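You operate a simulated robot arm through the tools that you are given. There is no shell and no other tool. Be economical: measure what you need, move in short steps, check, and stop when the job is done.

Carry out the task below with a simulated robot arm. There is one attempt and no reset: what you move stays moved.

## Task
Press both lids, then put away the jar whose lid lies flat.
Fine: plum jar and quince jar; on the stores shelf, door shut; the bulging jar stays on the worktop.

The check looks at the end state, three seconds after you hand in, the way a careful person would. Anything else that was tipped, shoved, dropped, spilled or broken makes it a failure. Lids that push on must go on centred and level and be pressed home; caps that screw on are set level and turned clockwise until they are tight.

## Robot
A 7-joint arm with a two-finger parallel gripper, fixed in place. Base frame: the origin is at the foot of the arm, x ahead of it, y to its left, z up. Units: m, rad, N and s.
With the tool pointing down near the work surface it reaches from about 0.1 to 0.92 m from the base axis. Its first joint turns from -2.897 to 2.897 rad. Payload 3.43 kg.
The TCP is the grasp point between the finger pads, 0.03 m short of the fingertips. In the tool frame z runs along the fingers and y along their closing line. Largest opening 0.094 m; finger width 0.028, thickness 0.01; the body of the gripper, 0.05 by 0.096 m, starts 0.055 m behind the TCP.
Orientation is told as [roll, pitch, yaw] about the base's x, y, z axes, in that order, counted from this pose: with the fingers straight down and closing along the base's y, the tool's x points along the base's -x, its y along +y and its z along -z.

## Interface
- The arm moves only by the tool play_rows. Its argument "rows" is a list of rows, each a list of 7 numbers: the shift along the tool's x, y, z in m, then the turn, a rotation vector about the tool's x, y, z in rad, then the gripper command, from -1 (fully open) to 1 (shut), values between in proportion. In form: [[tx, ty, tz, ax, ay, az, claw], ...]. A call has 1 to 10 rows; each row is the pose to reach, as a shift and turn from the pose commanded when the call began, along the tool's axes at that moment. Rows are played at 5 a second. More than 0.05 m and 0.15 rad between two rows, or a gripper value outside its range, and nothing of the call is played. Where a pose cannot be reached the arm comes as near as it can. A force on the tool above 90 N (or 10 N above the force at the start of the call, whichever is more), or a blocked arm, ends the call early, and 0.2 s more pass. The fingers move at their own pace (about 0.045 m/s each) and stop on an object; they squeeze with about 24 N. The grip force told is the motor's: it shows also when the fingers shut on nothing. Time passes only in rows, and 0.2 s behind the last, so rows that repeat a pose let the fingers close. The reply holds the time, the measured pose of the TCP, the force on the tool along the base axes, the opening and the grip force, in the units named above and with some noise, with the torque about the TCP (base axes, N m) and any sound that the robot's microphone picked up.
- Cameras (640 x 400 px; columns grow to the right, rows downward): "scene" is fixed at [0.0532, -0.513, 1.3437]; the picture's right is [0.23, -0.97, 0.00], its down [-0.50, -0.12, -0.86] and it looks along [0.84, 0.20, -0.51] (base axes); focal length 249 px, centre (320, 200). "wrist" rides on the gripper at [0.076, 0.014, -0.103] in the tool frame; the picture's right is [-0.18, 0.98, 0.00], its down [-0.75, -0.14, -0.64] and it looks along [-0.63, -0.12, 0.77] (tool axes); focal length 243 px, centre (320, 200). There is no depth. A picture from a camera that has moved, and an enlarged one, comes with that camera's place and axes in the base frame and with its lens. The place of the scene camera against the robot may be out by one fixed shift of up to 0.025 m in any direction.
- snapshot(camera): a new picture of that camera. It takes no simulated time.
- slide_trunk(by): slides the trunk up (or, below 0, down) by that many m; the arm rides with it, the base frame stays. It gives what a move gives, with no picture.
- inspect(camera, box): a new picture of the part [left, top, right, bottom] of that camera's present view, enlarged. It takes no simulated time.
- job_done(): hands the job in; it is judged then, once.

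Go step by step. Nothing tells you positions but the pictures and the camera data: compare them with the known pose of the tool, close in by small moves and look again before you grip or let go. The budget is 120 turns and 76 pictures, counting those below and the enlarged ones. Unless the task says otherwise, let go and move clear before handing in, and close with one line.

The tools are called by a JSON object that holds its "method" and its "body". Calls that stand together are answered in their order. play_rows: Moves the arm, as the interface text tells. Its arguments: {"type":"object","properties":{"rows":{"type":"array","items":{"type":"array","items":{"type":"number"}}}},"required":["rows"]} The other tools are called the same way: slide_trunk (by) slides the trunk up or down; snapshot (camera) takes a picture; inspect (camera, box) takes an enlarged picture of a part of a camera's view; job_done () hands the job in.

At the start:

```text
t: 0.0
position: [0.454, -0.2199, 1.2537]
orientation: [0.033, -0.05, -0.008]
ft_force: [45.8, -19.2, -336.7]
ft_torque: [-4.84, -23.06, 0.62]
width: 0.0939
grip_force: 0.1
trunk travel left (down, up): [-0.325, 0.165]
```

scene: 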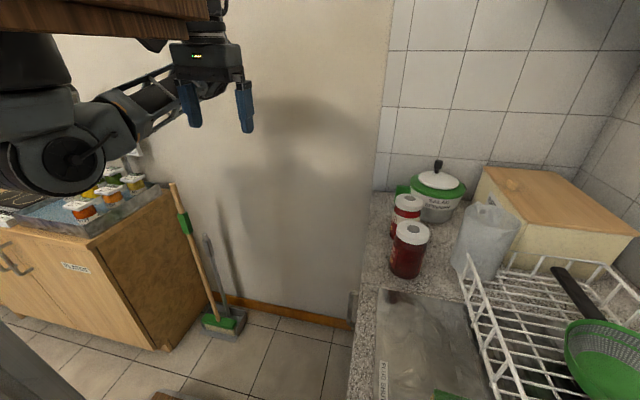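
wrist: 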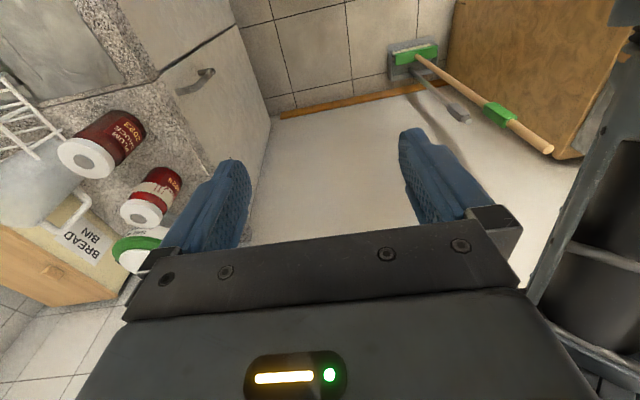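

I see two red jars on the worktop to the right, a bread bin behind them and a cupboard marked with a label on the left. I will enlarge the jars and the cupboard first.

{"method": "inspect", "body": {"camera": "scene", "box": [350, 150, 510, 300]}}

{"method": "inspect", "body": {"camera": "scene", "box": [0, 0, 260, 200]}}

{"method": "inspect", "body": {"camera": "scene", "box": [0, 150, 260, 360]}}

{"method": "inspect", "body": {"camera": "wrist", "box": [0, 60, 280, 280]}}

```text
2.67 times, centred on (430, 225) of scene
camera zoom: at [0.0532, -0.513, 1.3437], right [0.23, -0.97, 0.0], down [-0.5, -0.12, -0.86], along [0.84, 0.2, -0.51], focal length 663 px, centre (27, 133)
```

zoom: 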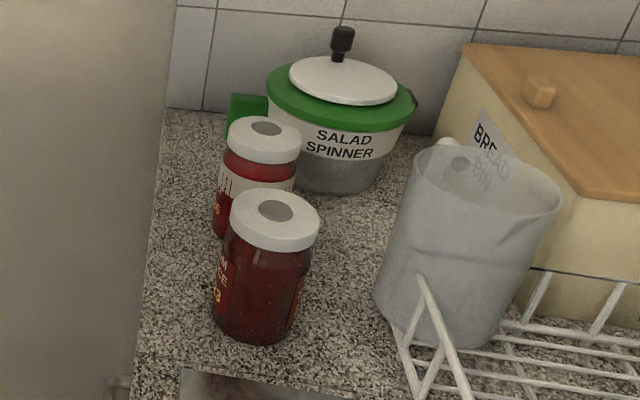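

```text
2.00 times, centred on (130, 100) of scene
camera zoom: at [0.0532, -0.513, 1.3437], right [0.23, -0.97, 0.0], down [-0.5, -0.12, -0.86], along [0.84, 0.2, -0.51], focal length 497 px, centre (700, 400)
```

zoom: 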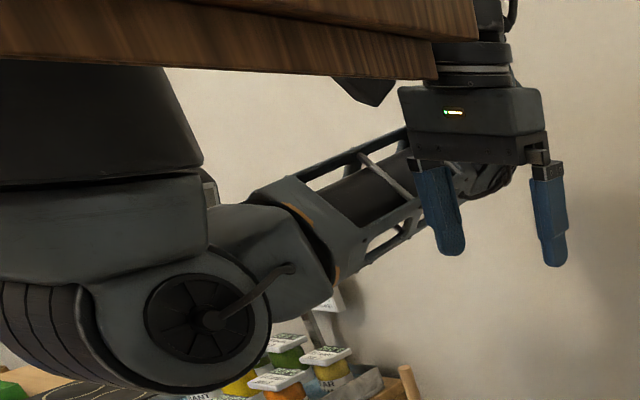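

```text
1.90 times, centred on (130, 255) of scene
camera zoom: at [0.0532, -0.513, 1.3437], right [0.23, -0.97, 0.0], down [-0.5, -0.12, -0.86], along [0.84, 0.2, -0.51], focal length 474 px, centre (682, 95)
```

zoom: 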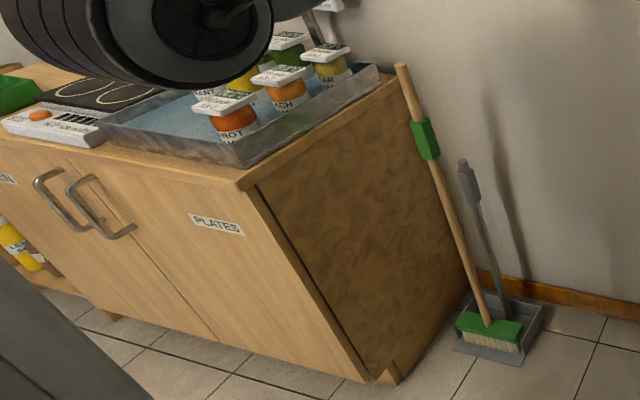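

```text
1.82 times, centred on (140, 170) of wrist
camera zoom: at [0.3726, -0.208, 1.3525], right [0.19, 0.98, 0.04], down [0.72, -0.17, 0.67], along [0.67, -0.1, -0.74], focal length 441 px, centre (647, 254)
```

zoom: 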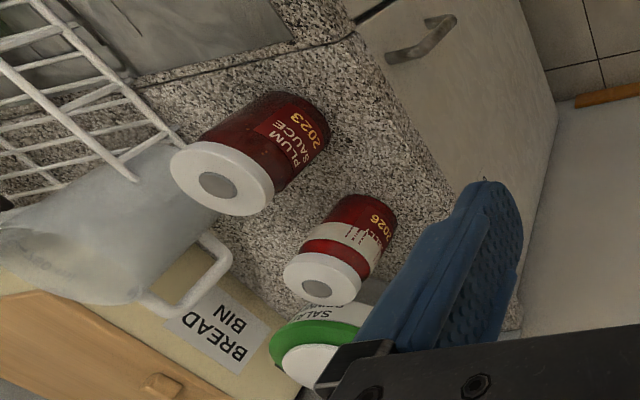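

The quince jar stands behind the plum jar, in front of the salad spinner. A wooden board hangs over the arm, and the start force is very high, so I will hold still for a moment and read the force.

{"method": "play_rows", "body": {"rows": [[0, 0, 0, 0, 0, 0, -1]]}}

{"method": "inspect", "body": {"camera": "scene", "box": [120, 0, 280, 140]}}

```text
t: 0.4
position: [0.454, -0.2205, 1.2537]
orientation: [0.032, -0.054, -0.008]
ft_force: [4.6, -1.6, -38.5]
ft_torque: [-0.58, -2.66, 0.07]
width: 0.0943
grip_force: 0.0
trunk travel left (down, up): [-0.325, 0.165]
```

```text
2.86 times, centred on (200, 70) of scene
camera zoom: at [0.0532, -0.513, 1.3437], right [0.23, -0.97, 0.0], down [-0.5, -0.12, -0.86], along [0.84, 0.2, -0.51], focal length 710 px, centre (663, 571)
```

zoom: 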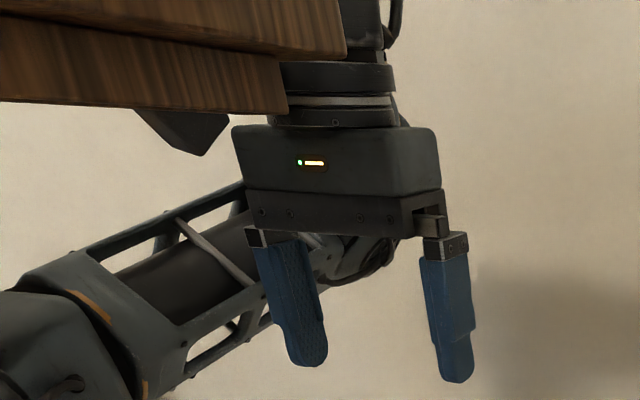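

The force settles to about zero once the arm is still. By triangulation the plum lid is near (0.516, -0.608, 1.005) and the quince lid near (0.645, -0.604, 1.006). I still need to find the stores shelf.

{"method": "inspect", "body": {"camera": "scene", "box": [0, 170, 80, 320]}}

{"method": "play_rows", "body": {"rows": [[0, 0, 0.03, 0, 0, 0, -1], [0, 0, 0.06, 0, 0, 0, -1], [0, 0, 0.08, 0, 0, 0, -1], [0, 0, 0.08, 0, 0, -0.14, -1], [0, 0, 0.08, 0, 0, -0.28, -1], [0, 0, 0.08, 0, 0, -0.42, -1], [0, 0, 0.08, 0, 0, -0.56, -1], [0, 0, 0.08, 0, 0, -0.7, -1]]}}

{"method": "snapshot", "body": {"camera": "wrist"}}

```text
2.67 times, centred on (40, 245) of scene
camera zoom: at [0.0532, -0.513, 1.3437], right [0.23, -0.97, 0.0], down [-0.5, -0.12, -0.86], along [0.84, 0.2, -0.51], focal length 663 px, centre (1067, 80)
```

zoom: 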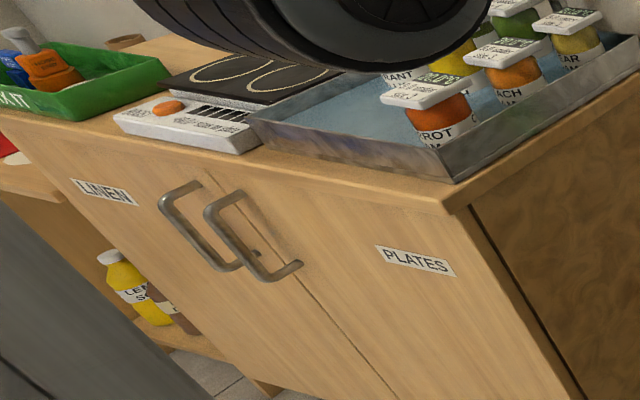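

```text
t: 2.2
position: [0.4578, -0.2181, 1.1743]
orientation: [-0.007, -0.057, 0.694]
ft_force: [-0.5, -0.1, 0.2]
ft_torque: [0.02, 0.01, 0.03]
width: 0.0936
grip_force: 0.1
trunk travel left (down, up): [-0.325, 0.165]
```

```text
67 pictures are left
camera wrist: at [0.3853, -0.2586, 1.2713], right [-0.49, 0.87, 0.0], down [0.64, 0.35, 0.69], along [0.6, 0.34, -0.73], focal length 243 px, centre (320, 200)
```

wrist: 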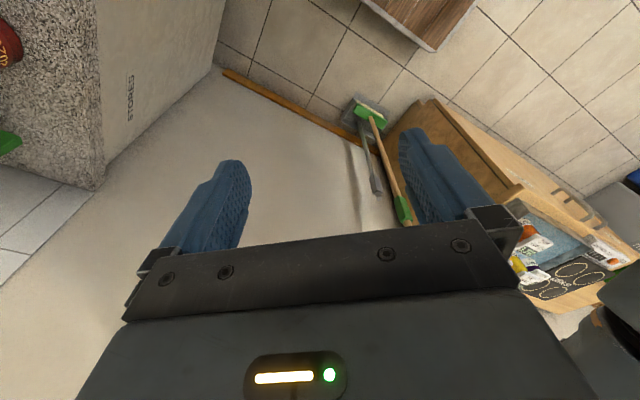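

The label "STORES" is on the end face of the worktop unit (facing +y), and its door handle is near (0.49, -0.49, 0.77). I will straighten the tool, shut the fingers and move over the plum jar.

{"method": "play_rows", "body": {"rows": [[0, 0, 0, 0, 0, 0.14, 1], [0, 0, 0, 0, 0, 0.28, 1], [0, 0, 0, 0, 0, 0.42, 1], [0, 0, 0, 0, 0, 0.56, 1], [0, 0, 0, 0, 0, 0.694, 1]]}}

{"method": "play_rows", "body": {"rows": [[0, 0, 0, 0.0, 0.055, 0, 1]]}}

```text
t: 3.4
position: [0.457, -0.2173, 1.1752]
orientation: [0.032, -0.05, -0.004]
ft_force: [0.0, -0.3, 0.1]
ft_torque: [-0.02, 0.0, -0.01]
width: 0.0
grip_force: 9.6
trunk travel left (down, up): [-0.325, 0.165]
```

```text
t: 3.8
position: [0.4585, -0.2199, 1.1736]
orientation: [0.03, 0.006, -0.002]
ft_force: [-0.3, 0.5, -0.4]
ft_torque: [0.01, 0.01, 0.0]
width: 0.0
grip_force: 23.9
trunk travel left (down, up): [-0.325, 0.165]
```

The tool is nearly vertical. I will move it over to the plum jar, staying high.

{"method": "play_rows", "body": {"rows": [[-0.007, -0.045, 0, 0.03, 0, 0, 1], [-0.014, -0.09, 0, 0.03, 0, 0, 1], [-0.021, -0.135, 0, 0.03, 0, 0, 1], [-0.028, -0.18, 0, 0.03, 0, 0, 1], [-0.036, -0.225, 0, 0.03, 0, 0, 1], [-0.043, -0.27, 0, 0.03, 0, 0, 1], [-0.05, -0.315, 0, 0.03, 0, 0, 1], [-0.055, -0.355, 0.02, 0.03, 0, 0, 1], [-0.057, -0.388, 0.05, 0.03, 0, 0, 1]]}}

{"method": "snapshot", "body": {"camera": "scene"}}

{"method": "snapshot", "body": {"camera": "wrist"}}

```text
t: 5.8
position: [0.5141, -0.6053, 1.1115]
orientation: [0.0, 0.003, 0.001]
ft_force: [0.3, 0.8, 0.1]
ft_torque: [-0.03, 0.04, 0.0]
width: 0.0
grip_force: 23.7
trunk travel left (down, up): [-0.325, 0.165]
```

```text
66 pictures are left
```

scene: 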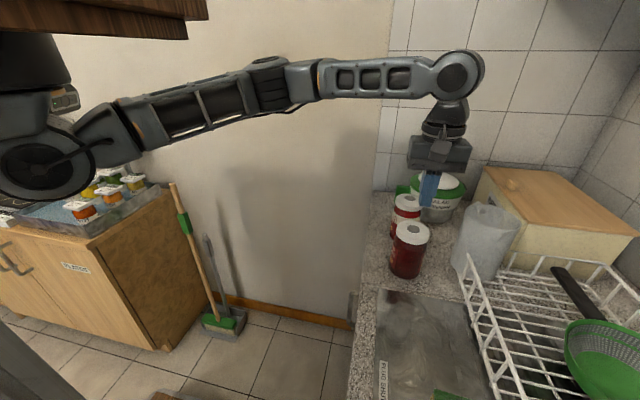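

```text
65 pictures are left
camera wrist: at [0.4391, -0.5909, 1.2128], right [0.18, 0.98, 0.0], down [0.76, -0.14, 0.64], along [0.63, -0.12, -0.77], focal length 243 px, centre (320, 200)
```

wrist: 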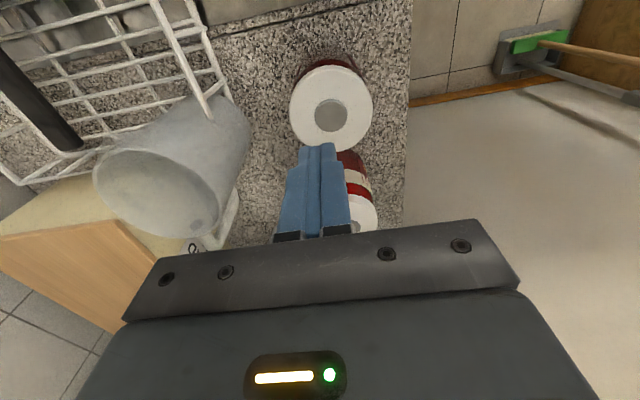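

The plum lid centre is at about (0.516, -0.598). I will go down to just above it.

{"method": "play_rows", "body": {"rows": [[-0.002, 0.007, 0.03, 0, 0, 0, 1], [-0.002, 0.007, 0.055, 0, 0, 0, 1], [-0.002, 0.007, 0.065, 0, 0, 0, 1]]}}

{"method": "inspect", "body": {"camera": "scene", "box": [370, 160, 470, 280]}}

{"method": "inspect", "body": {"camera": "wrist", "box": [240, 60, 420, 240]}}

```text
t: 6.6
position: [0.5147, -0.5978, 1.0506]
orientation: [-0.005, 0.004, 0.002]
ft_force: [2.5, 0.1, 27.8]
ft_torque: [0.04, -0.24, -0.18]
width: 0.0
grip_force: 24.2
trunk travel left (down, up): [-0.325, 0.165]
```

```text
3.33 times, centred on (420, 220) of scene
camera zoom: at [0.0532, -0.513, 1.3437], right [0.23, -0.97, 0.0], down [-0.5, -0.12, -0.86], along [0.84, 0.2, -0.51], focal length 829 px, centre (-13, 133)
```

zoom: 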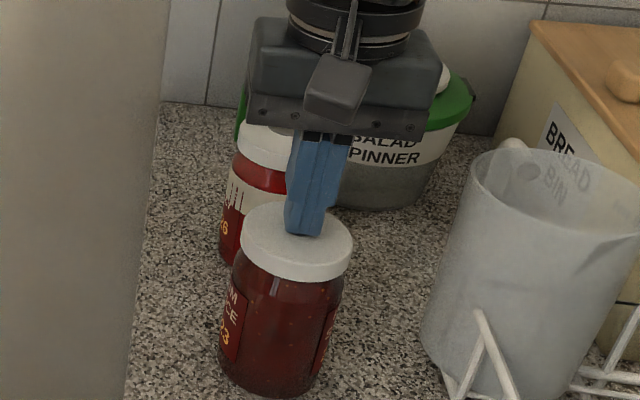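

```text
2.22 times, centred on (330, 150) of wrist
camera zoom: at [0.4391, -0.5827, 1.1522], right [0.18, 0.98, 0.0], down [0.76, -0.14, 0.64], along [0.63, -0.12, -0.77], focal length 539 px, centre (298, 311)
```

zoom: 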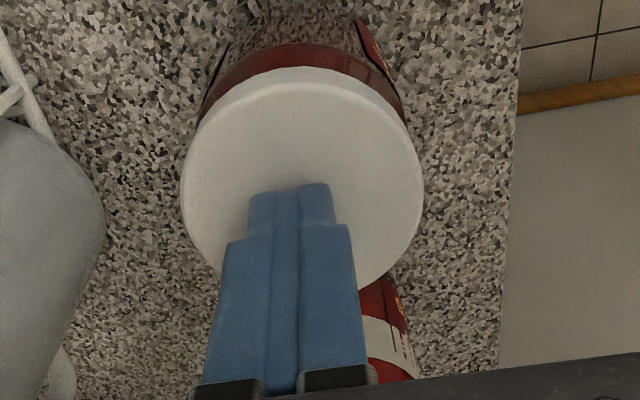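

Contact came early, at TCP z about 1.051, with 28 N and no sound. The fingertips look about 8 mm too far in +x. I will lift and look at the lid.

{"method": "play_rows", "body": {"rows": [[0.004, 0.002, -0.02, 0, 0, 0, 1], [0.008, 0.003, -0.04, 0, 0, 0, 1]]}}

{"method": "inspect", "body": {"camera": "wrist", "box": [260, 60, 400, 160]}}

{"method": "inspect", "body": {"camera": "scene", "box": [380, 180, 450, 250]}}

```text
t: 7.2
position: [0.5075, -0.5935, 1.0863]
orientation: [0.003, 0.005, -0.002]
ft_force: [-0.5, -0.3, 0.2]
ft_torque: [0.03, 0.02, -0.01]
width: 0.0
grip_force: 23.7
trunk travel left (down, up): [-0.325, 0.165]
```

```text
4.00 times, centred on (330, 110) of wrist
camera zoom: at [0.432, -0.5791, 1.1889], right [0.19, 0.98, 0.0], down [0.76, -0.14, 0.64], along [0.63, -0.12, -0.77], focal length 970 px, centre (280, 560)
```

zoom: 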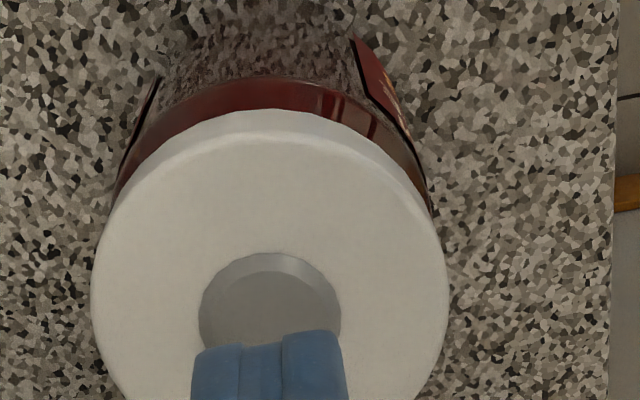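

```text
5.71 times, centred on (415, 215) of scene
camera zoom: at [0.0532, -0.513, 1.3437], right [0.23, -0.97, 0.0], down [-0.5, -0.12, -0.86], along [0.84, 0.2, -0.51], focal length 1420 px, centre (-223, 114)
```

zoom: 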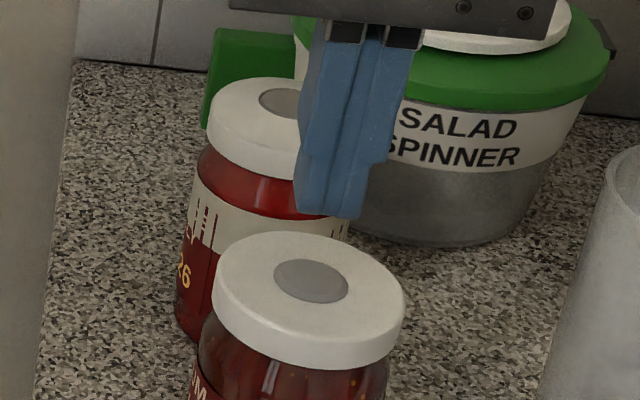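

The plum button looks slightly raised, with its centre near (0.510, -0.596). I will press it again in small steps.

{"method": "play_rows", "body": {"rows": [[-0.002, -0.002, 0.02, 0, 0, 0, 1], [-0.002, -0.002, 0.03, 0, 0, 0, 1]]}}

{"method": "play_rows", "body": {"rows": [[0, 0, 0.002, 0, 0, 0, 1]]}}

{"method": "play_rows", "body": {"rows": [[0, 0, 0.002, 0, 0, 0, 1]]}}

{"method": "play_rows", "body": {"rows": [[0, 0, 0.002, 0, 0, 0, 1]]}}

```text
t: 7.8
position: [0.5094, -0.5969, 1.0566]
orientation: [0.002, 0.005, -0.003]
ft_force: [-0.1, -0.1, 0.3]
ft_torque: [0.01, 0.01, 0.0]
width: 0.0
grip_force: 24.0
trunk travel left (down, up): [-0.325, 0.165]
```

```text
t: 8.2
position: [0.5091, -0.5974, 1.0554]
orientation: [0.0, 0.004, -0.001]
ft_force: [0.2, -0.3, -0.4]
ft_torque: [0.02, 0.02, 0.01]
width: 0.0
grip_force: 23.9
trunk travel left (down, up): [-0.325, 0.165]
```

```text
t: 8.6
position: [0.5087, -0.5973, 1.0516]
orientation: [0.001, 0.005, -0.001]
ft_force: [0.2, -0.7, 0.0]
ft_torque: [-0.03, 0.0, 0.02]
width: 0.0002
grip_force: 23.9
trunk travel left (down, up): [-0.325, 0.165]
```

```text
t: 9.0
position: [0.5088, -0.5964, 1.0512]
orientation: [-0.001, 0.003, -0.002]
ft_force: [0.4, -0.4, 4.2]
ft_torque: [0.03, -0.05, 0.01]
width: 0.0
grip_force: 24.3
trunk travel left (down, up): [-0.325, 0.165]
```

{"method": "play_rows", "body": {"rows": [[0, 0, 0.001, 0, 0, 0, 1]]}}

{"method": "play_rows", "body": {"rows": [[0, 0, 0.001, 0, 0, 0, 1]]}}

{"method": "play_rows", "body": {"rows": [[0, 0, 0.001, 0, 0, 0, 1]]}}

{"method": "play_rows", "body": {"rows": [[0, 0, -0.02, 0, 0, 0, 1], [0, 0, -0.05, 0, 0, 0, 1]]}}

```text
t: 9.4
position: [0.5078, -0.5962, 1.0511]
orientation: [-0.001, 0.006, -0.002]
ft_force: [0.0, -1.5, 7.5]
ft_torque: [-0.03, -0.08, 0.02]
width: 0.0
grip_force: 24.3
trunk travel left (down, up): [-0.325, 0.165]
```

```text
t: 9.8
position: [0.5081, -0.5962, 1.0489]
orientation: [-0.001, 0.005, -0.002]
ft_force: [-1.7, 0.3, 11.8]
ft_torque: [0.0, 0.01, 0.01]
width: 0.0
grip_force: 23.9
trunk travel left (down, up): [-0.325, 0.165]
```

```text
t: 10.2
position: [0.5096, -0.5971, 1.0494]
orientation: [-0.002, 0.003, -0.002]
ft_force: [-2.4, -0.6, 19.5]
ft_torque: [-0.03, -0.1, -0.06]
width: 0.0001
grip_force: 24.6
trunk travel left (down, up): [-0.325, 0.165]
```

```text
t: 10.8
position: [0.5093, -0.5973, 1.097]
orientation: [0.002, 0.003, -0.001]
ft_force: [0.6, -0.1, -0.8]
ft_torque: [0.0, 0.01, 0.02]
width: 0.0001
grip_force: 24.3
trunk travel left (down, up): [-0.325, 0.165]
```

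No click came from the plum lid, but it seemed to give slightly before it went stiff. Next I will move over the quince lid and look.

{"method": "play_rows", "body": {"rows": [[-0.02, 0, -0.03, 0, 0, 0, 1], [-0.06, 0.002, -0.03, 0, 0, 0, 1], [-0.095, 0.004, -0.03, 0, 0, 0, 1], [-0.115, 0.005, -0.02, 0, 0, 0, 1]]}}

{"method": "snapshot", "body": {"camera": "wrist"}}

{"method": "inspect", "body": {"camera": "scene", "box": [380, 180, 450, 250]}}

```text
t: 11.8
position: [0.6245, -0.5929, 1.1173]
orientation: [0.002, 0.006, -0.002]
ft_force: [0.0, -0.3, -0.7]
ft_torque: [0.03, -0.02, 0.02]
width: 0.0
grip_force: 23.8
trunk travel left (down, up): [-0.325, 0.165]
```

```text
60 pictures are left
camera wrist: at [0.5504, -0.5781, 1.2193], right [0.19, 0.98, 0.0], down [0.76, -0.14, 0.64], along [0.63, -0.12, -0.77], focal length 243 px, centre (320, 200)
```

wrist: 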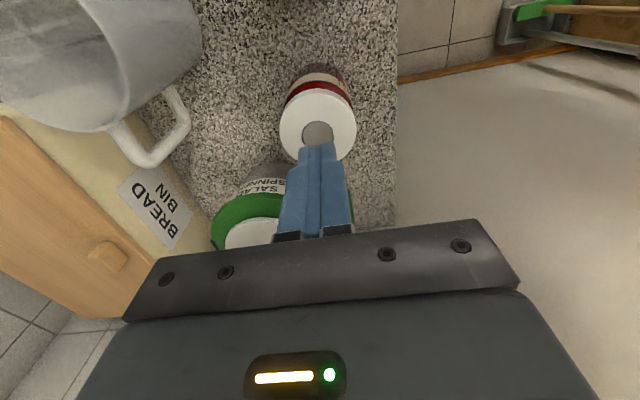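

```text
5.71 times, centred on (415, 215) of scene
camera zoom: at [0.0532, -0.513, 1.3437], right [0.23, -0.97, 0.0], down [-0.5, -0.12, -0.86], along [0.84, 0.2, -0.51], focal length 1420 px, centre (-223, 114)
```

zoom: 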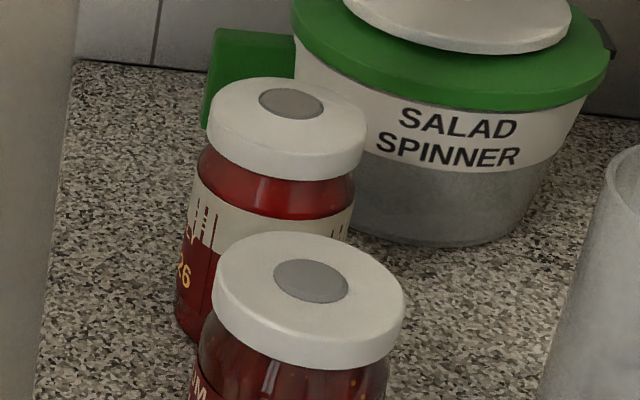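

The quince lid centre is at about (0.637, -0.595). I will descend and press it in the same small steps.

{"method": "play_rows", "body": {"rows": [[-0.0125, -0.002, 0.02, 0, 0, 0, 1], [-0.0125, -0.002, 0.045, 0, 0, 0, 1], [-0.0125, -0.002, 0.06, 0, 0, 0, 1]]}}

{"method": "play_rows", "body": {"rows": [[0, 0, 0.002, 0, 0, 0, 1]]}}

{"method": "play_rows", "body": {"rows": [[0, 0, 0.002, 0, 0, 0, 1]]}}

{"method": "play_rows", "body": {"rows": [[0, 0, 0.002, 0, 0, 0, 1]]}}

{"method": "play_rows", "body": {"rows": [[0, 0, 0.001, 0, 0, 0, 1]]}}

```text
t: 12.6
position: [0.6382, -0.5948, 1.0564]
orientation: [0.0, 0.003, 0.0]
ft_force: [0.0, 0.0, -0.3]
ft_torque: [-0.01, 0.01, 0.0]
width: 0.0002
grip_force: 23.7
trunk travel left (down, up): [-0.325, 0.165]
```

```text
t: 13.0
position: [0.6382, -0.595, 1.0555]
orientation: [0.0, 0.005, 0.0]
ft_force: [0.8, 0.0, 0.8]
ft_torque: [0.0, -0.05, -0.01]
width: 0.0
grip_force: 23.8
trunk travel left (down, up): [-0.325, 0.165]
```

```text
t: 13.4
position: [0.6373, -0.5952, 1.0539]
orientation: [-0.001, 0.005, -0.001]
ft_force: [1.6, -2.4, 3.8]
ft_torque: [-0.06, -0.09, -0.01]
width: 0.0003
grip_force: 23.8
trunk travel left (down, up): [-0.325, 0.165]
```

```text
t: 13.8
position: [0.6363, -0.5938, 1.0511]
orientation: [0.0, 0.003, 0.0]
ft_force: [2.4, -2.8, 9.4]
ft_torque: [-0.13, -0.1, 0.01]
width: 0.0002
grip_force: 24.0
trunk travel left (down, up): [-0.325, 0.165]
```

```text
t: 14.2
position: [0.6377, -0.5941, 1.0517]
orientation: [-0.001, 0.004, 0.0]
ft_force: [3.0, -0.1, 11.1]
ft_torque: [-0.06, -0.15, 0.01]
width: 0.0001
grip_force: 24.0
trunk travel left (down, up): [-0.325, 0.165]
```

Contact begins about 3 mm higher here and the lid gives under the push. I will press further.

{"method": "play_rows", "body": {"rows": [[0, 0, 0.001, 0, 0, 0, 1]]}}

{"method": "play_rows", "body": {"rows": [[0, 0, 0.001, 0, 0, 0, 1]]}}

{"method": "play_rows", "body": {"rows": [[0, 0, 0.001, 0, 0, 0, 1]]}}

{"method": "inspect", "body": {"camera": "scene", "box": [380, 180, 450, 250]}}

{"method": "play_rows", "body": {"rows": [[0, 0, -0.006, 0, 0, 0, 1]]}}

```text
t: 14.6
position: [0.6375, -0.5946, 1.0508]
orientation: [0.001, 0.004, 0.0]
ft_force: [3.3, -2.4, 17.7]
ft_torque: [-0.06, -0.22, 0.02]
width: 0.0004
grip_force: 23.5
trunk travel left (down, up): [-0.325, 0.165]
```

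```text
t: 15.0
position: [0.6368, -0.594, 1.0494]
orientation: [-0.002, 0.004, -0.002]
ft_force: [5.9, -5.1, 25.5]
ft_torque: [-0.17, -0.34, 0.0]
width: 0.0002
grip_force: 23.9
trunk travel left (down, up): [-0.325, 0.165]
```

```text
t: 15.4
position: [0.6374, -0.5931, 1.0492]
orientation: [-0.005, 0.001, 0.0]
ft_force: [9.0, -6.2, 36.0]
ft_torque: [-0.17, -0.51, -0.02]
width: 0.0
grip_force: 24.6
trunk travel left (down, up): [-0.325, 0.165]
```

```text
5.71 times, centred on (415, 215) of scene
camera zoom: at [0.0532, -0.513, 1.3437], right [0.23, -0.97, 0.0], down [-0.5, -0.12, -0.86], along [0.84, 0.2, -0.51], focal length 1420 px, centre (-223, 114)
```

zoom: 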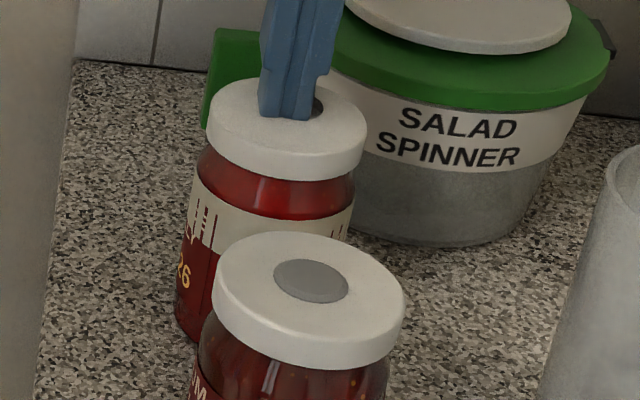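

```text
t: 15.8
position: [0.637, -0.5937, 1.0517]
orientation: [0.002, 0.005, -0.002]
ft_force: [4.2, -3.4, 10.3]
ft_torque: [-0.09, -0.24, -0.04]
width: 0.0
grip_force: 24.1
trunk travel left (down, up): [-0.325, 0.165]
```

The quince lid sprang through about 3–4 mm and pushes back as I release, so it appears to bulge. I will lift off, look at its button, and press the plum again to compare.

{"method": "play_rows", "body": {"rows": [[0.01, 0, -0.03, 0, 0, 0, 1], [0.03, 0, -0.05, 0, 0, 0, 1]]}}

{"method": "inspect", "body": {"camera": "wrist", "box": [260, 60, 400, 170]}}

{"method": "play_rows", "body": {"rows": [[0.04, 0, -0.01, 0, 0, 0, 1], [0.08, -0.001, -0.01, 0, 0, 0, 1], [0.098, -0.002, 0.0, 0, 0, 0, 1], [0.098, -0.002, 0.03, 0, 0, 0, 1], [0.098, -0.002, 0.044, 0, 0, 0, 1]]}}

```text
t: 16.4
position: [0.6061, -0.5943, 1.1022]
orientation: [0.003, 0.005, -0.004]
ft_force: [-0.1, 0.2, 0.8]
ft_torque: [0.01, 0.05, 0.03]
width: 0.0
grip_force: 24.2
trunk travel left (down, up): [-0.325, 0.165]
```

```text
3.64 times, centred on (330, 115) of wrist
camera zoom: at [0.5307, -0.5788, 1.2054], right [0.19, 0.98, 0.0], down [0.76, -0.14, 0.64], along [0.63, -0.12, -0.77], focal length 882 px, centre (284, 509)
```

zoom: 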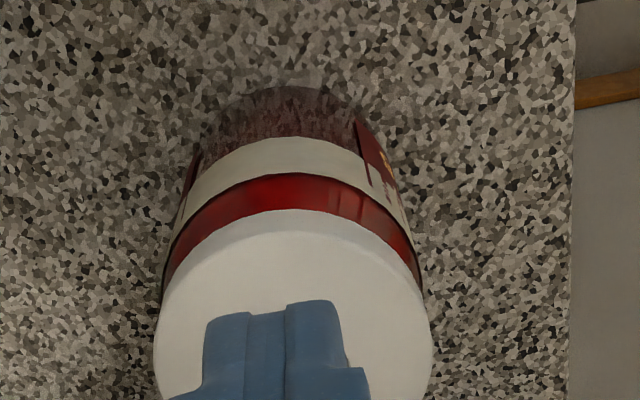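

```text
t: 17.6
position: [0.5089, -0.5946, 1.0591]
orientation: [0.001, 0.004, -0.002]
ft_force: [0.7, 0.7, -0.1]
ft_torque: [0.0, -0.01, -0.01]
width: 0.0
grip_force: 23.5
trunk travel left (down, up): [-0.325, 0.165]
```

{"method": "play_rows", "body": {"rows": [[0, 0, 0.003, 0, 0, 0, 1], [0, 0, 0.003, 0, 0, 0, 1]]}}

{"method": "play_rows", "body": {"rows": [[0, 0, 0.002, 0, 0, 0, 1], [0, 0, 0.002, 0, 0, 0, 1]]}}

{"method": "play_rows", "body": {"rows": [[0, 0, 0.002, 0, 0, 0, 1], [0, 0, 0.002, 0, 0, 0, 1]]}}

{"method": "play_rows", "body": {"rows": [[0, 0, 0.002, 0, 0, 0, 1], [0, 0, 0.002, 0, 0, 0, 1]]}}

{"method": "play_rows", "body": {"rows": [[0, 0, 0.002, 0, 0, 0, 1], [0, 0, 0.002, 0, 0, 0, 1]]}}

{"method": "inspect", "body": {"camera": "scene", "box": [380, 180, 450, 250]}}

```text
t: 18.2
position: [0.5089, -0.5942, 1.0555]
orientation: [0.0, 0.003, -0.003]
ft_force: [-0.3, -0.6, 0.9]
ft_torque: [-0.03, -0.01, 0.01]
width: 0.0
grip_force: 24.2
trunk travel left (down, up): [-0.325, 0.165]
```

```text
t: 18.8
position: [0.5092, -0.5959, 1.0547]
orientation: [0.001, 0.004, -0.001]
ft_force: [0.6, -0.4, 0.5]
ft_torque: [0.02, 0.02, 0.04]
width: 0.0003
grip_force: 24.6
trunk travel left (down, up): [-0.325, 0.165]
```

```text
t: 19.4
position: [0.5084, -0.596, 1.0518]
orientation: [0.001, 0.003, -0.001]
ft_force: [0.2, -0.7, 0.1]
ft_torque: [-0.04, -0.03, 0.01]
width: 0.0002
grip_force: 24.1
trunk travel left (down, up): [-0.325, 0.165]
```

```text
t: 20.0
position: [0.5075, -0.5963, 1.0519]
orientation: [0.001, 0.004, -0.002]
ft_force: [0.5, 0.8, 2.9]
ft_torque: [-0.01, -0.04, 0.02]
width: 0.0003
grip_force: 24.1
trunk travel left (down, up): [-0.325, 0.165]
```

```text
t: 20.6
position: [0.5083, -0.5959, 1.0504]
orientation: [0.0, 0.002, -0.001]
ft_force: [0.6, 1.9, 11.8]
ft_torque: [0.08, -0.11, 0.02]
width: 0.0001
grip_force: 24.7
trunk travel left (down, up): [-0.325, 0.165]
```

```text
5.71 times, centred on (415, 215) of scene
camera zoom: at [0.0532, -0.513, 1.3437], right [0.23, -0.97, 0.0], down [-0.5, -0.12, -0.86], along [0.84, 0.2, -0.51], focal length 1420 px, centre (-223, 114)
```

zoom: 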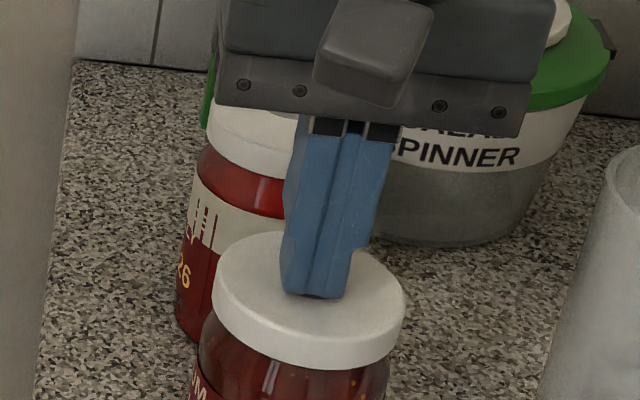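

{"method": "play_rows", "body": {"rows": [[0, 0, 0.002, 0, 0, 0, 1], [0, 0, 0.002, 0, 0, 0, 1]]}}

{"method": "play_rows", "body": {"rows": [[0, 0, 0.002, 0, 0, 0, 1], [0, 0, 0.002, 0, 0, 0, 1]]}}

{"method": "play_rows", "body": {"rows": [[0, 0, -0.01, 0, 0, 0, 1], [0, 0, -0.03, 0, 0, 0, 1], [0.02, 0, -0.04, 0, 0, 0, 1], [0.05, 0, -0.04, 0, 0, 0, 1]]}}

{"method": "inspect", "body": {"camera": "scene", "box": [380, 180, 450, 250]}}

{"method": "inspect", "body": {"camera": "wrist", "box": [250, 80, 430, 230]}}

```text
t: 21.2
position: [0.5086, -0.5949, 1.0505]
orientation: [-0.001, 0.003, -0.002]
ft_force: [1.2, 2.1, 30.5]
ft_torque: [0.08, -0.32, -0.03]
width: 0.0001
grip_force: 23.6
trunk travel left (down, up): [-0.325, 0.165]
```

```text
t: 21.8
position: [0.5077, -0.5958, 1.0499]
orientation: [-0.006, 0.004, 0.0]
ft_force: [4.8, 8.6, 57.4]
ft_torque: [0.34, -0.62, 0.02]
width: 0.0
grip_force: 24.3
trunk travel left (down, up): [-0.325, 0.165]
```

```text
t: 22.8
position: [0.4584, -0.5953, 1.0843]
orientation: [0.0, 0.004, 0.001]
ft_force: [0.3, 0.6, 0.8]
ft_torque: [0.0, 0.02, 0.03]
width: 0.0
grip_force: 24.5
trunk travel left (down, up): [-0.325, 0.165]
```

```text
5.71 times, centred on (415, 215) of scene
camera zoom: at [0.0532, -0.513, 1.3437], right [0.23, -0.97, 0.0], down [-0.5, -0.12, -0.86], along [0.84, 0.2, -0.51], focal length 1420 px, centre (-223, 114)
```

zoom: 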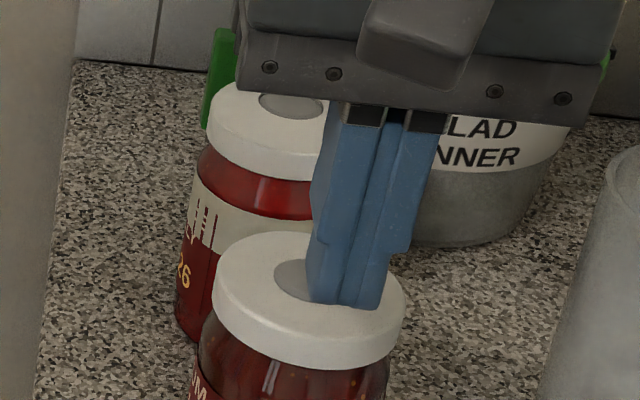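

```text
2.67 times, centred on (340, 155) of wrist
camera zoom: at [0.3837, -0.5802, 1.1858], right [0.18, 0.98, 0.0], down [0.76, -0.14, 0.64], along [0.63, -0.12, -0.77], focal length 647 px, centre (267, 320)
```

zoom: 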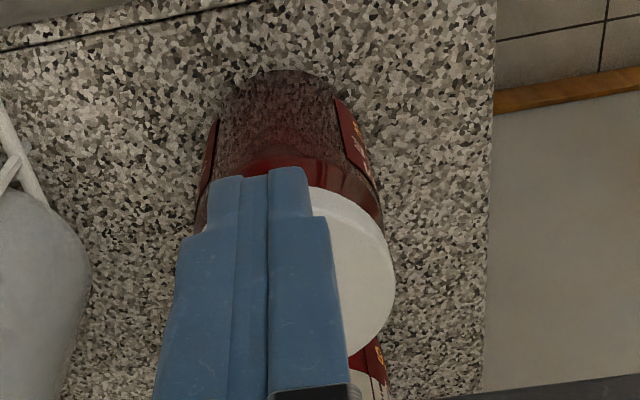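

The plum lid is rigid: the force rose to 57 N within 2 mm. The quince is springy over 5–6 mm, so plum is the flat one and quince bulges. Next I will back away into the free space and turn the camera towards the stores door.

{"method": "play_rows", "body": {"rows": [[0, 0, -0.04, 0, 0, 0, 1], [0, 0.04, -0.06, 0, 0, 0, 1], [0, 0.09, -0.06, 0, 0, 0, 1], [0, 0.135, -0.06, 0, 0, 0, 1], [0, 0.18, -0.06, 0, 0, 0, 1], [0, 0.225, -0.06, 0, 0, 0, 1], [0, 0.27, -0.06, 0, 0, 0, 1], [0, 0.315, -0.06, 0, 0, 0, 1], [0, 0.36, -0.06, 0, 0, 0, 1], [0, 0.4, -0.06, 0, 0, 0, 1]]}}

{"method": "play_rows", "body": {"rows": [[0, 0, 0, 0, 0, 0.14, -1], [0, 0, 0, 0, 0, 0.28, -1], [0, 0, 0, 0, 0, 0.42, -1], [0, 0, 0, 0, 0, 0.56, -1], [0, 0, 0, 0, 0, 0.7, -1], [0, 0, 0, 0, 0, 0.84, -1], [0, 0, 0, 0, 0, 0.98, -1], [0, 0, 0, 0, 0, 1.12, -1], [0, 0, 0, 0, 0, 1.26, -1], [0, 0, 0, 0, 0, 1.4, -1]]}}

{"method": "snapshot", "body": {"camera": "wrist"}}

```text
t: 25.0
position: [0.4662, -0.2002, 1.1491]
orientation: [0.0, 0.005, -0.002]
ft_force: [-0.3, -0.3, -0.3]
ft_torque: [0.05, -0.03, -0.01]
width: 0.0
grip_force: 23.8
out of reach, approached as far as the arm can: row 10
trunk travel left (down, up): [-0.325, 0.165]
```

```text
t: 27.2
position: [0.4662, -0.202, 1.1499]
orientation: [-0.005, 0.002, -1.404]
ft_force: [-0.3, 0.6, -0.7]
ft_torque: [-0.01, -0.01, -0.03]
width: 0.0937
grip_force: 0.0
trunk travel left (down, up): [-0.325, 0.165]
```

```text
53 pictures are left
camera wrist: at [0.4672, -0.1235, 1.2517], right [1.0, -0.02, -0.01], down [-0.01, -0.77, 0.64], along [-0.02, -0.64, -0.77], focal length 243 px, centre (320, 200)
```

wrist: 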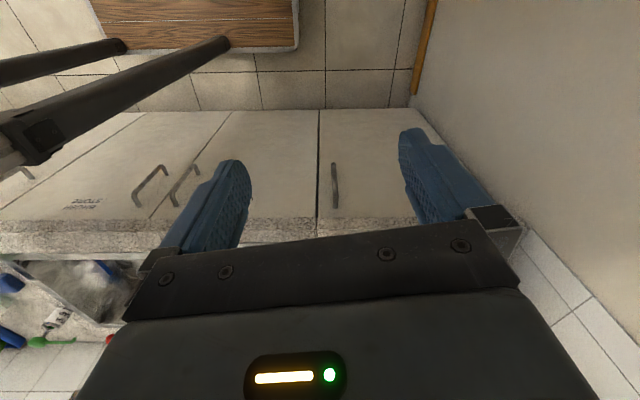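

The STORES door is the narrow right-hand one (x from about 0.46 to the wall), facing +y. Its vertical bar handle is near (0.493, -0.49, 0.75), so the hinge is on the far x side. I will lower the trunk and tilt up for a better view.

{"method": "slide_trunk", "body": {"by": -0.2}}

{"method": "play_rows", "body": {"rows": [[0, 0, 0, 0, 0, 0.14, -1], [0, 0, 0, 0, 0, 0.165, -1]]}}

{"method": "play_rows", "body": {"rows": [[0, 0, 0, 0, -0.14, 0, -1], [0, 0, 0, 0, -0.28, 0, -1], [0, 0, 0, 0, -0.42, 0, -1], [0, 0, 0, 0, -0.56, 0, -1]]}}

{"method": "snapshot", "body": {"camera": "wrist"}}

{"method": "snapshot", "body": {"camera": "scene"}}

```text
t: 29.4
position: [0.4649, -0.2022, 0.9493]
orientation: [-0.005, 0.003, -1.401]
ft_force: [0.5, -0.4, 1.3]
ft_torque: [-0.01, -0.02, 0.02]
width: 0.094
grip_force: 0.1
trunk travel left (down, up): [-0.125, 0.365]
```

```text
t: 30.0
position: [0.4642, -0.2015, 0.9491]
orientation: [-0.006, 0.0, -1.566]
ft_force: [-0.2, 0.0, 0.6]
ft_torque: [-0.02, -0.03, 0.01]
width: 0.094
grip_force: 0.1
trunk travel left (down, up): [-0.125, 0.365]
```

```text
t: 31.0
position: [0.5224, -0.2393, 0.9896]
orientation: [-0.005, -0.56, -1.563]
ft_force: [0.2, -0.1, 0.8]
ft_torque: [0.01, -0.04, 0.05]
width: 0.094
grip_force: 0.0
out of reach, approached as far as the arm can: row 1, 2, 3, 4
trunk travel left (down, up): [-0.125, 0.365]
```

```text
52 pictures are left
camera wrist: at [0.5374, -0.1178, 1.0348], right [0.98, -0.15, 0.09], down [-0.14, -0.3, 0.94], along [-0.12, -0.94, -0.31], focal length 243 px, centre (320, 200)
```

wrist: 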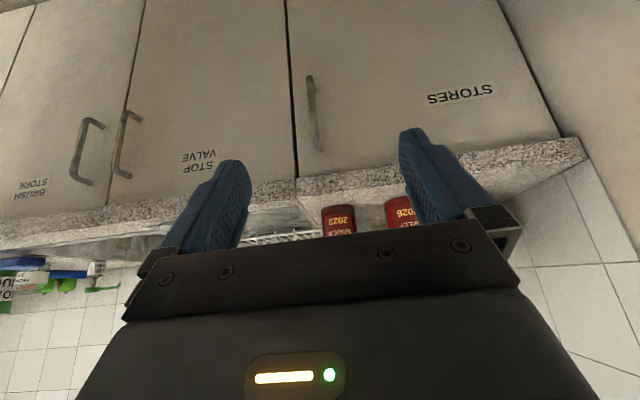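

```text
51 pictures are left
```

scene: 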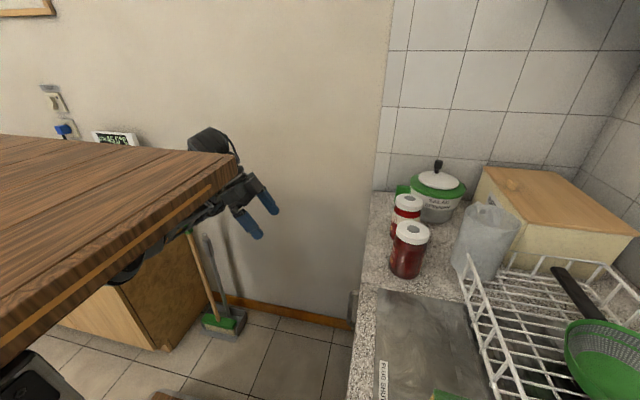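

The view (upside down) shows the STORES door from x about 0.446 to 0.90, with the vertical bar handle at about (0.494, -0.49), z 0.66–0.82. I will bring the open gripper in front of the handle, then level the fingers towards -y.

{"method": "play_rows", "body": {"rows": [[0, -0.005, 0.05, 0, 0, 0, -1], [0, -0.01, 0.1, 0, 0, 0, -1], [0, -0.015, 0.15, 0, 0, 0, -1], [0, -0.02, 0.2, 0, 0, 0, -1], [0, -0.025, 0.25, 0, 0, 0, -1], [0, -0.03, 0.29, 0, 0, 0, -1]]}}

{"method": "play_rows", "body": {"rows": [[0, 0, 0, 0, -0.14, 0, -1], [0, 0, 0, 0, -0.28, 0, -1], [0, 0, 0, 0, -0.42, 0, -1], [0, 0, 0, 0, -0.56, 0, -1], [0, 0, 0, 0, -0.7, 0, -1], [0, 0, 0, 0, -0.84, 0, -1], [0, 0, 0, 0, -0.98, 0, -1]]}}

{"method": "snapshot", "body": {"camera": "wrist"}}

```text
refused: row 1 steps farther than a row can; nothing moved
```

```text
t: 32.8
position: [0.5613, -0.2872, 0.9832]
orientation: [-0.585, -1.539, -1.119]
ft_force: [0.2, -0.4, -0.1]
ft_torque: [-0.03, 0.03, 0.0]
width: 0.094
grip_force: 0.1
out of reach, approached as far as the arm can: row 1, 2, 3, 4, 5, 6, 7
trunk travel left (down, up): [-0.125, 0.365]
stopped in row 7: the arm was blocked; the commanded pose is now the measured one
```

```text
50 pictures are left
camera wrist: at [0.5881, -0.1846, 0.9089], right [0.98, -0.13, 0.17], down [-0.05, 0.63, 0.77], along [-0.21, -0.76, 0.61], focal length 243 px, centre (320, 200)
```

wrist: 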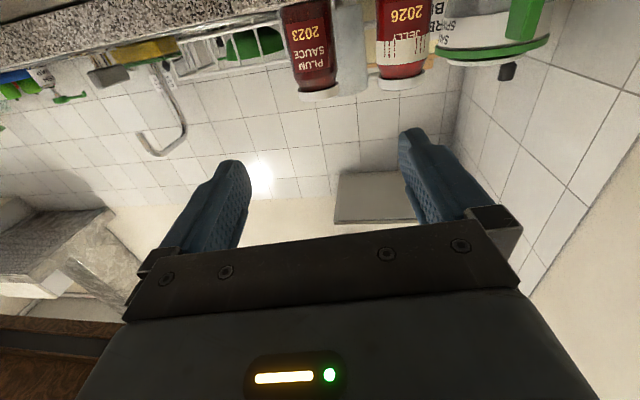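

The fingers are now almost level, pointing -y, but the arm was near its inner limit. I will move slightly out and then down to handle height, while squaring the yaw.

{"method": "play_rows", "body": {"rows": [[0.0, -0.005, 0.04, -0.06, 0, 0, -1], [0.03, -0.01, 0.07, -0.13, 0, 0, -1], [0.075, -0.02, 0.08, -0.13, 0, 0, -1], [0.12, -0.035, 0.09, -0.13, 0, 0, -1], [0.165, -0.05, 0.09, -0.13, 0, 0, -1], [0.21, -0.06, 0.09, -0.13, 0, 0, -1], [0.243, -0.068, 0.09, -0.13, 0, 0, -1]]}}

{"method": "snapshot", "body": {"camera": "wrist"}}

{"method": "snapshot", "body": {"camera": "scene"}}

```text
t: 34.4
position: [0.4791, -0.3617, 0.7399]
orientation: [-0.352, -1.538, -1.218]
ft_force: [0.6, 1.2, 0.5]
ft_torque: [-0.02, 0.04, -0.02]
width: 0.0938
grip_force: 0.1
out of reach, approached as far as the arm can: row 1, 2, 3
trunk travel left (down, up): [-0.125, 0.365]
```

```text
49 pictures are left
camera wrist: at [0.4931, -0.2555, 0.6662], right [0.98, 0.0, 0.17], down [-0.13, 0.62, 0.77], along [-0.11, -0.78, 0.61], focal length 243 px, centre (320, 200)
```

wrist: 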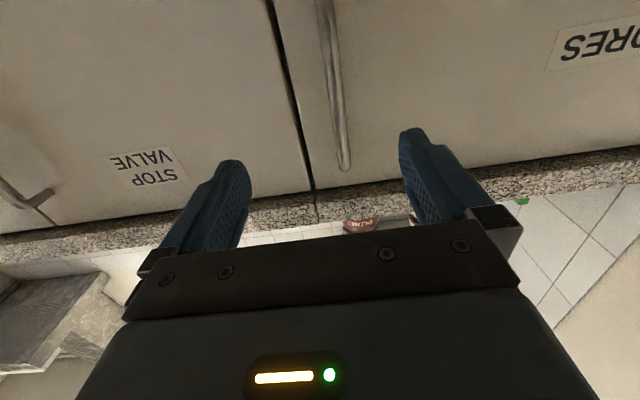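

```text
48 pictures are left
```

scene: 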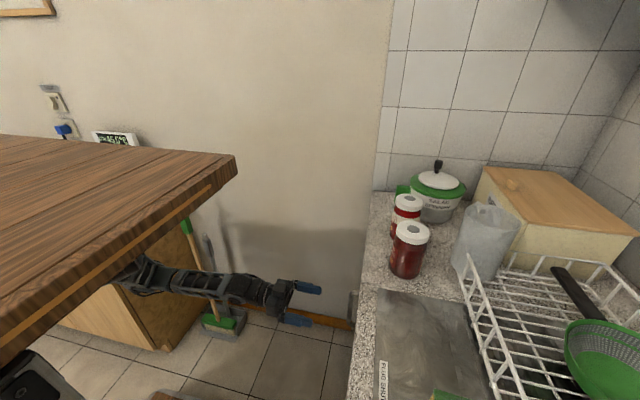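

The bar is at x about 0.495, and the gripper is at 0.479 at the right height. I will shift across and move in part of the way.

{"method": "play_rows", "body": {"rows": [[0, 0.016, 0.0, 0, 0, 0, -1], [0, 0.016, 0.04, 0, 0, 0, -1], [0, 0.016, 0.08, 0, 0, 0, -1], [0, 0.016, 0.1, 0, 0, 0, -1]]}}

{"method": "snapshot", "body": {"camera": "wrist"}}

{"method": "inspect", "body": {"camera": "scene", "box": [280, 240, 400, 360]}}

```text
t: 35.4
position: [0.4965, -0.4609, 0.7375]
orientation: [-0.352, -1.539, -1.219]
ft_force: [0.3, -0.1, 1.2]
ft_torque: [0.0, 0.0, 0.0]
width: 0.094
grip_force: 0.1
trunk travel left (down, up): [-0.125, 0.365]
```

```text
47 pictures are left
camera wrist: at [0.5093, -0.3556, 0.6635], right [0.98, 0.0, 0.17], down [-0.13, 0.62, 0.77], along [-0.11, -0.79, 0.61], focal length 243 px, centre (320, 200)
```

wrist: 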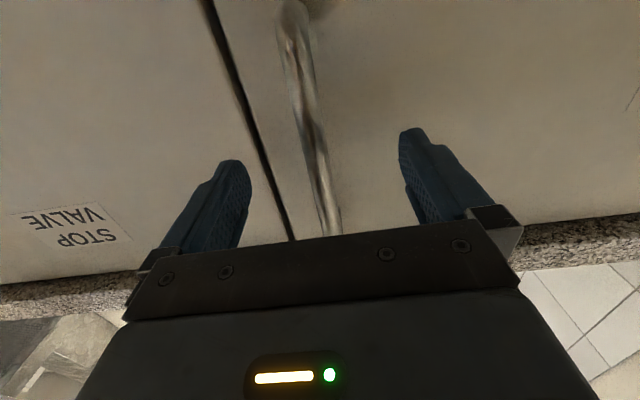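

```text
3.33 times, centred on (340, 300) of scene
camera zoom: at [0.0532, -0.513, 1.3437], right [0.23, -0.97, 0.0], down [-0.5, -0.12, -0.86], along [0.84, 0.2, -0.51], focal length 829 px, centre (253, -133)
```

zoom: 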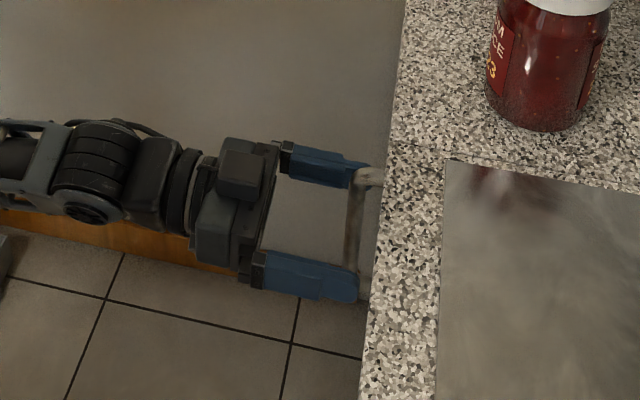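

The bar is between the fingers, about at the tips. I will advance 15 mm and close on it.

{"method": "play_rows", "body": {"rows": [[0, 0, 0.008, 0, 0, 0, -1], [0, 0, 0.016, 0, 0, 0, -1]]}}

{"method": "play_rows", "body": {"rows": [[0, 0, 0, 0, 0, 0, 0], [0, 0, 0, 0, 0, 0, 1], [0, 0, 0, 0, 0, 0, 1], [0, 0, 0, 0, 0, 0, 1], [0, 0, 0, 0, 0, 0, 1], [0, 0, 0, 0, 0, 0, 1]]}}

{"method": "snapshot", "body": {"camera": "wrist"}}

```text
t: 36.0
position: [0.4957, -0.4769, 0.7358]
orientation: [-0.354, -1.54, -1.217]
ft_force: [-0.4, -0.7, -0.6]
ft_torque: [-0.01, -0.02, 0.01]
width: 0.094
grip_force: 0.0
trunk travel left (down, up): [-0.125, 0.365]
```

```text
t: 37.4
position: [0.4947, -0.4769, 0.7364]
orientation: [-0.322, -1.54, -1.248]
ft_force: [-7.0, 3.1, -1.7]
ft_torque: [-0.04, -0.78, -0.03]
width: 0.0183
grip_force: 43.3
trunk travel left (down, up): [-0.125, 0.365]
```

```text
45 pictures are left
camera wrist: at [0.5091, -0.3719, 0.662], right [0.98, -0.01, 0.17], down [-0.13, 0.62, 0.77], along [-0.11, -0.78, 0.61], focal length 243 px, centre (320, 200)
```

wrist: 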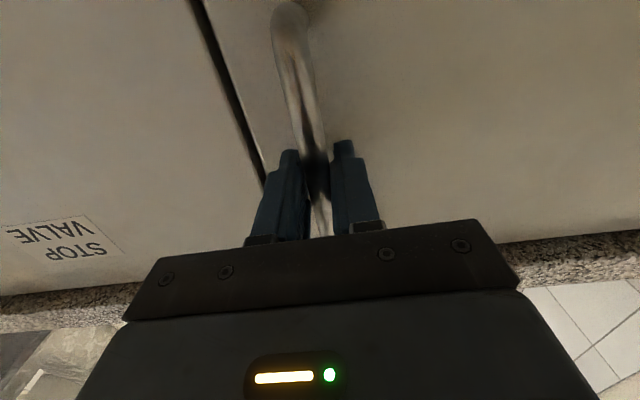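

The bar is gripped (0.018 m). I will pull the door open along an arc about the hinge near x = 0.90, starting small.

{"method": "play_rows", "body": {"rows": [[0, 0.001, -0.01, 0.025, 0, 0, 1], [0, 0.0025, -0.02, 0.05, 0, 0, 1], [0, 0.0055, -0.04, 0.1, 0, 0, 1]]}}

{"method": "snapshot", "body": {"camera": "wrist"}}

```text
t: 38.2
position: [0.5026, -0.4363, 0.7353]
orientation: [-0.37, -1.535, -1.295]
ft_force: [1.6, -1.5, -11.4]
ft_torque: [0.27, -1.08, -0.02]
width: 0.0184
grip_force: 44.5
trunk travel left (down, up): [-0.125, 0.365]
```

```text
44 pictures are left
camera wrist: at [0.5262, -0.3329, 0.6624], right [0.98, -0.1, 0.17], down [-0.07, 0.63, 0.78], along [-0.19, -0.77, 0.61], focal length 243 px, centre (320, 200)
```

wrist: 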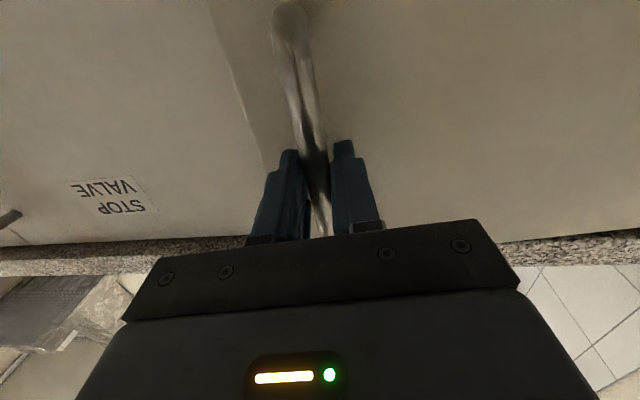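

The door is opening smoothly. I will continue along the same arc by another 0.5 rad.

{"method": "play_rows", "body": {"rows": [[0, 0.0055, -0.04, 0.1, 0, 0, 1], [0, 0.015, -0.08, 0.2, 0, 0, 1], [0, 0.0284, -0.118, 0.3, 0, 0, 1], [0, 0.0456, -0.155, 0.4, 0, 0, 1], [0, 0.0664, -0.19, 0.5, 0, 0, 1]]}}

{"method": "snapshot", "body": {"camera": "scene"}}

{"method": "snapshot", "body": {"camera": "wrist"}}

```text
t: 39.5
position: [0.5977, -0.2564, 0.7378]
orientation: [-0.45, -1.526, -1.689]
ft_force: [17.3, -15.3, -11.8]
ft_torque: [-0.06, -0.96, 0.08]
width: 0.0182
grip_force: 45.0
trunk travel left (down, up): [-0.125, 0.365]
stopped in row 5: the force on the tool passed its limit at 93 N (the readings are from after the stop); the commanded pose is now the measured one
```

```text
43 pictures are left
```

scene: 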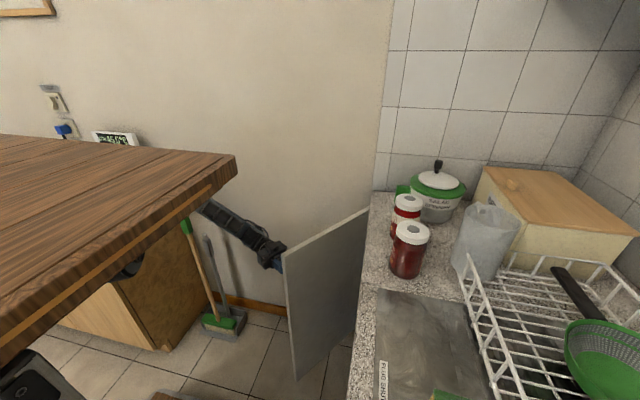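

```text
42 pictures are left
camera wrist: at [0.6662, -0.174, 0.6647], right [0.83, -0.54, 0.16], down [0.22, 0.58, 0.78], along [-0.52, -0.61, 0.6], focal length 243 px, centre (320, 200)
```

wrist: 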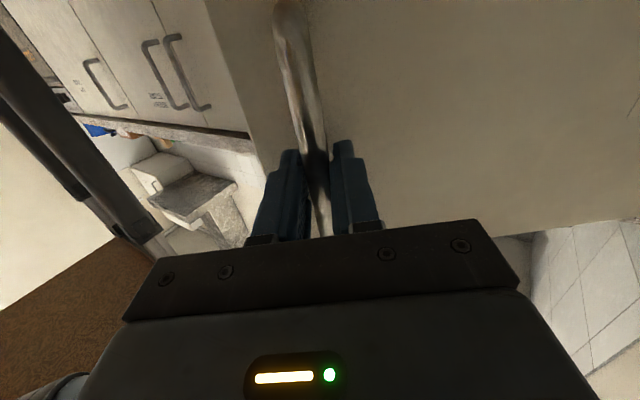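

The door is about 33° open and the arc fits a hinge at about (0.91, -0.537). I will pull further in smaller steps before I let go.

{"method": "play_rows", "body": {"rows": [[0, 0.001, -0.02, 0.05, 0, 0, 1], [0, 0.0055, -0.04, 0.1, 0, 0, 1], [0, 0.01, -0.06, 0.15, 0, 0, 1], [0, 0.015, -0.08, 0.2, 0, 0, 1], [0, 0.0215, -0.099, 0.25, 0, 0, 1], [0, 0.0284, -0.118, 0.3, 0, 0, 1]]}}

```text
t: 40.6
position: [0.6635, -0.2003, 0.7382]
orientation: [-0.474, -1.52, -1.862]
ft_force: [19.5, -27.2, -20.6]
ft_torque: [-0.75, -0.66, 0.26]
width: 0.0144
grip_force: 45.5
trunk travel left (down, up): [-0.125, 0.365]
stopped in row 5: the force on the tool passed its limit at 95 N (the readings are from after the stop); the commanded pose is now the measured one
```

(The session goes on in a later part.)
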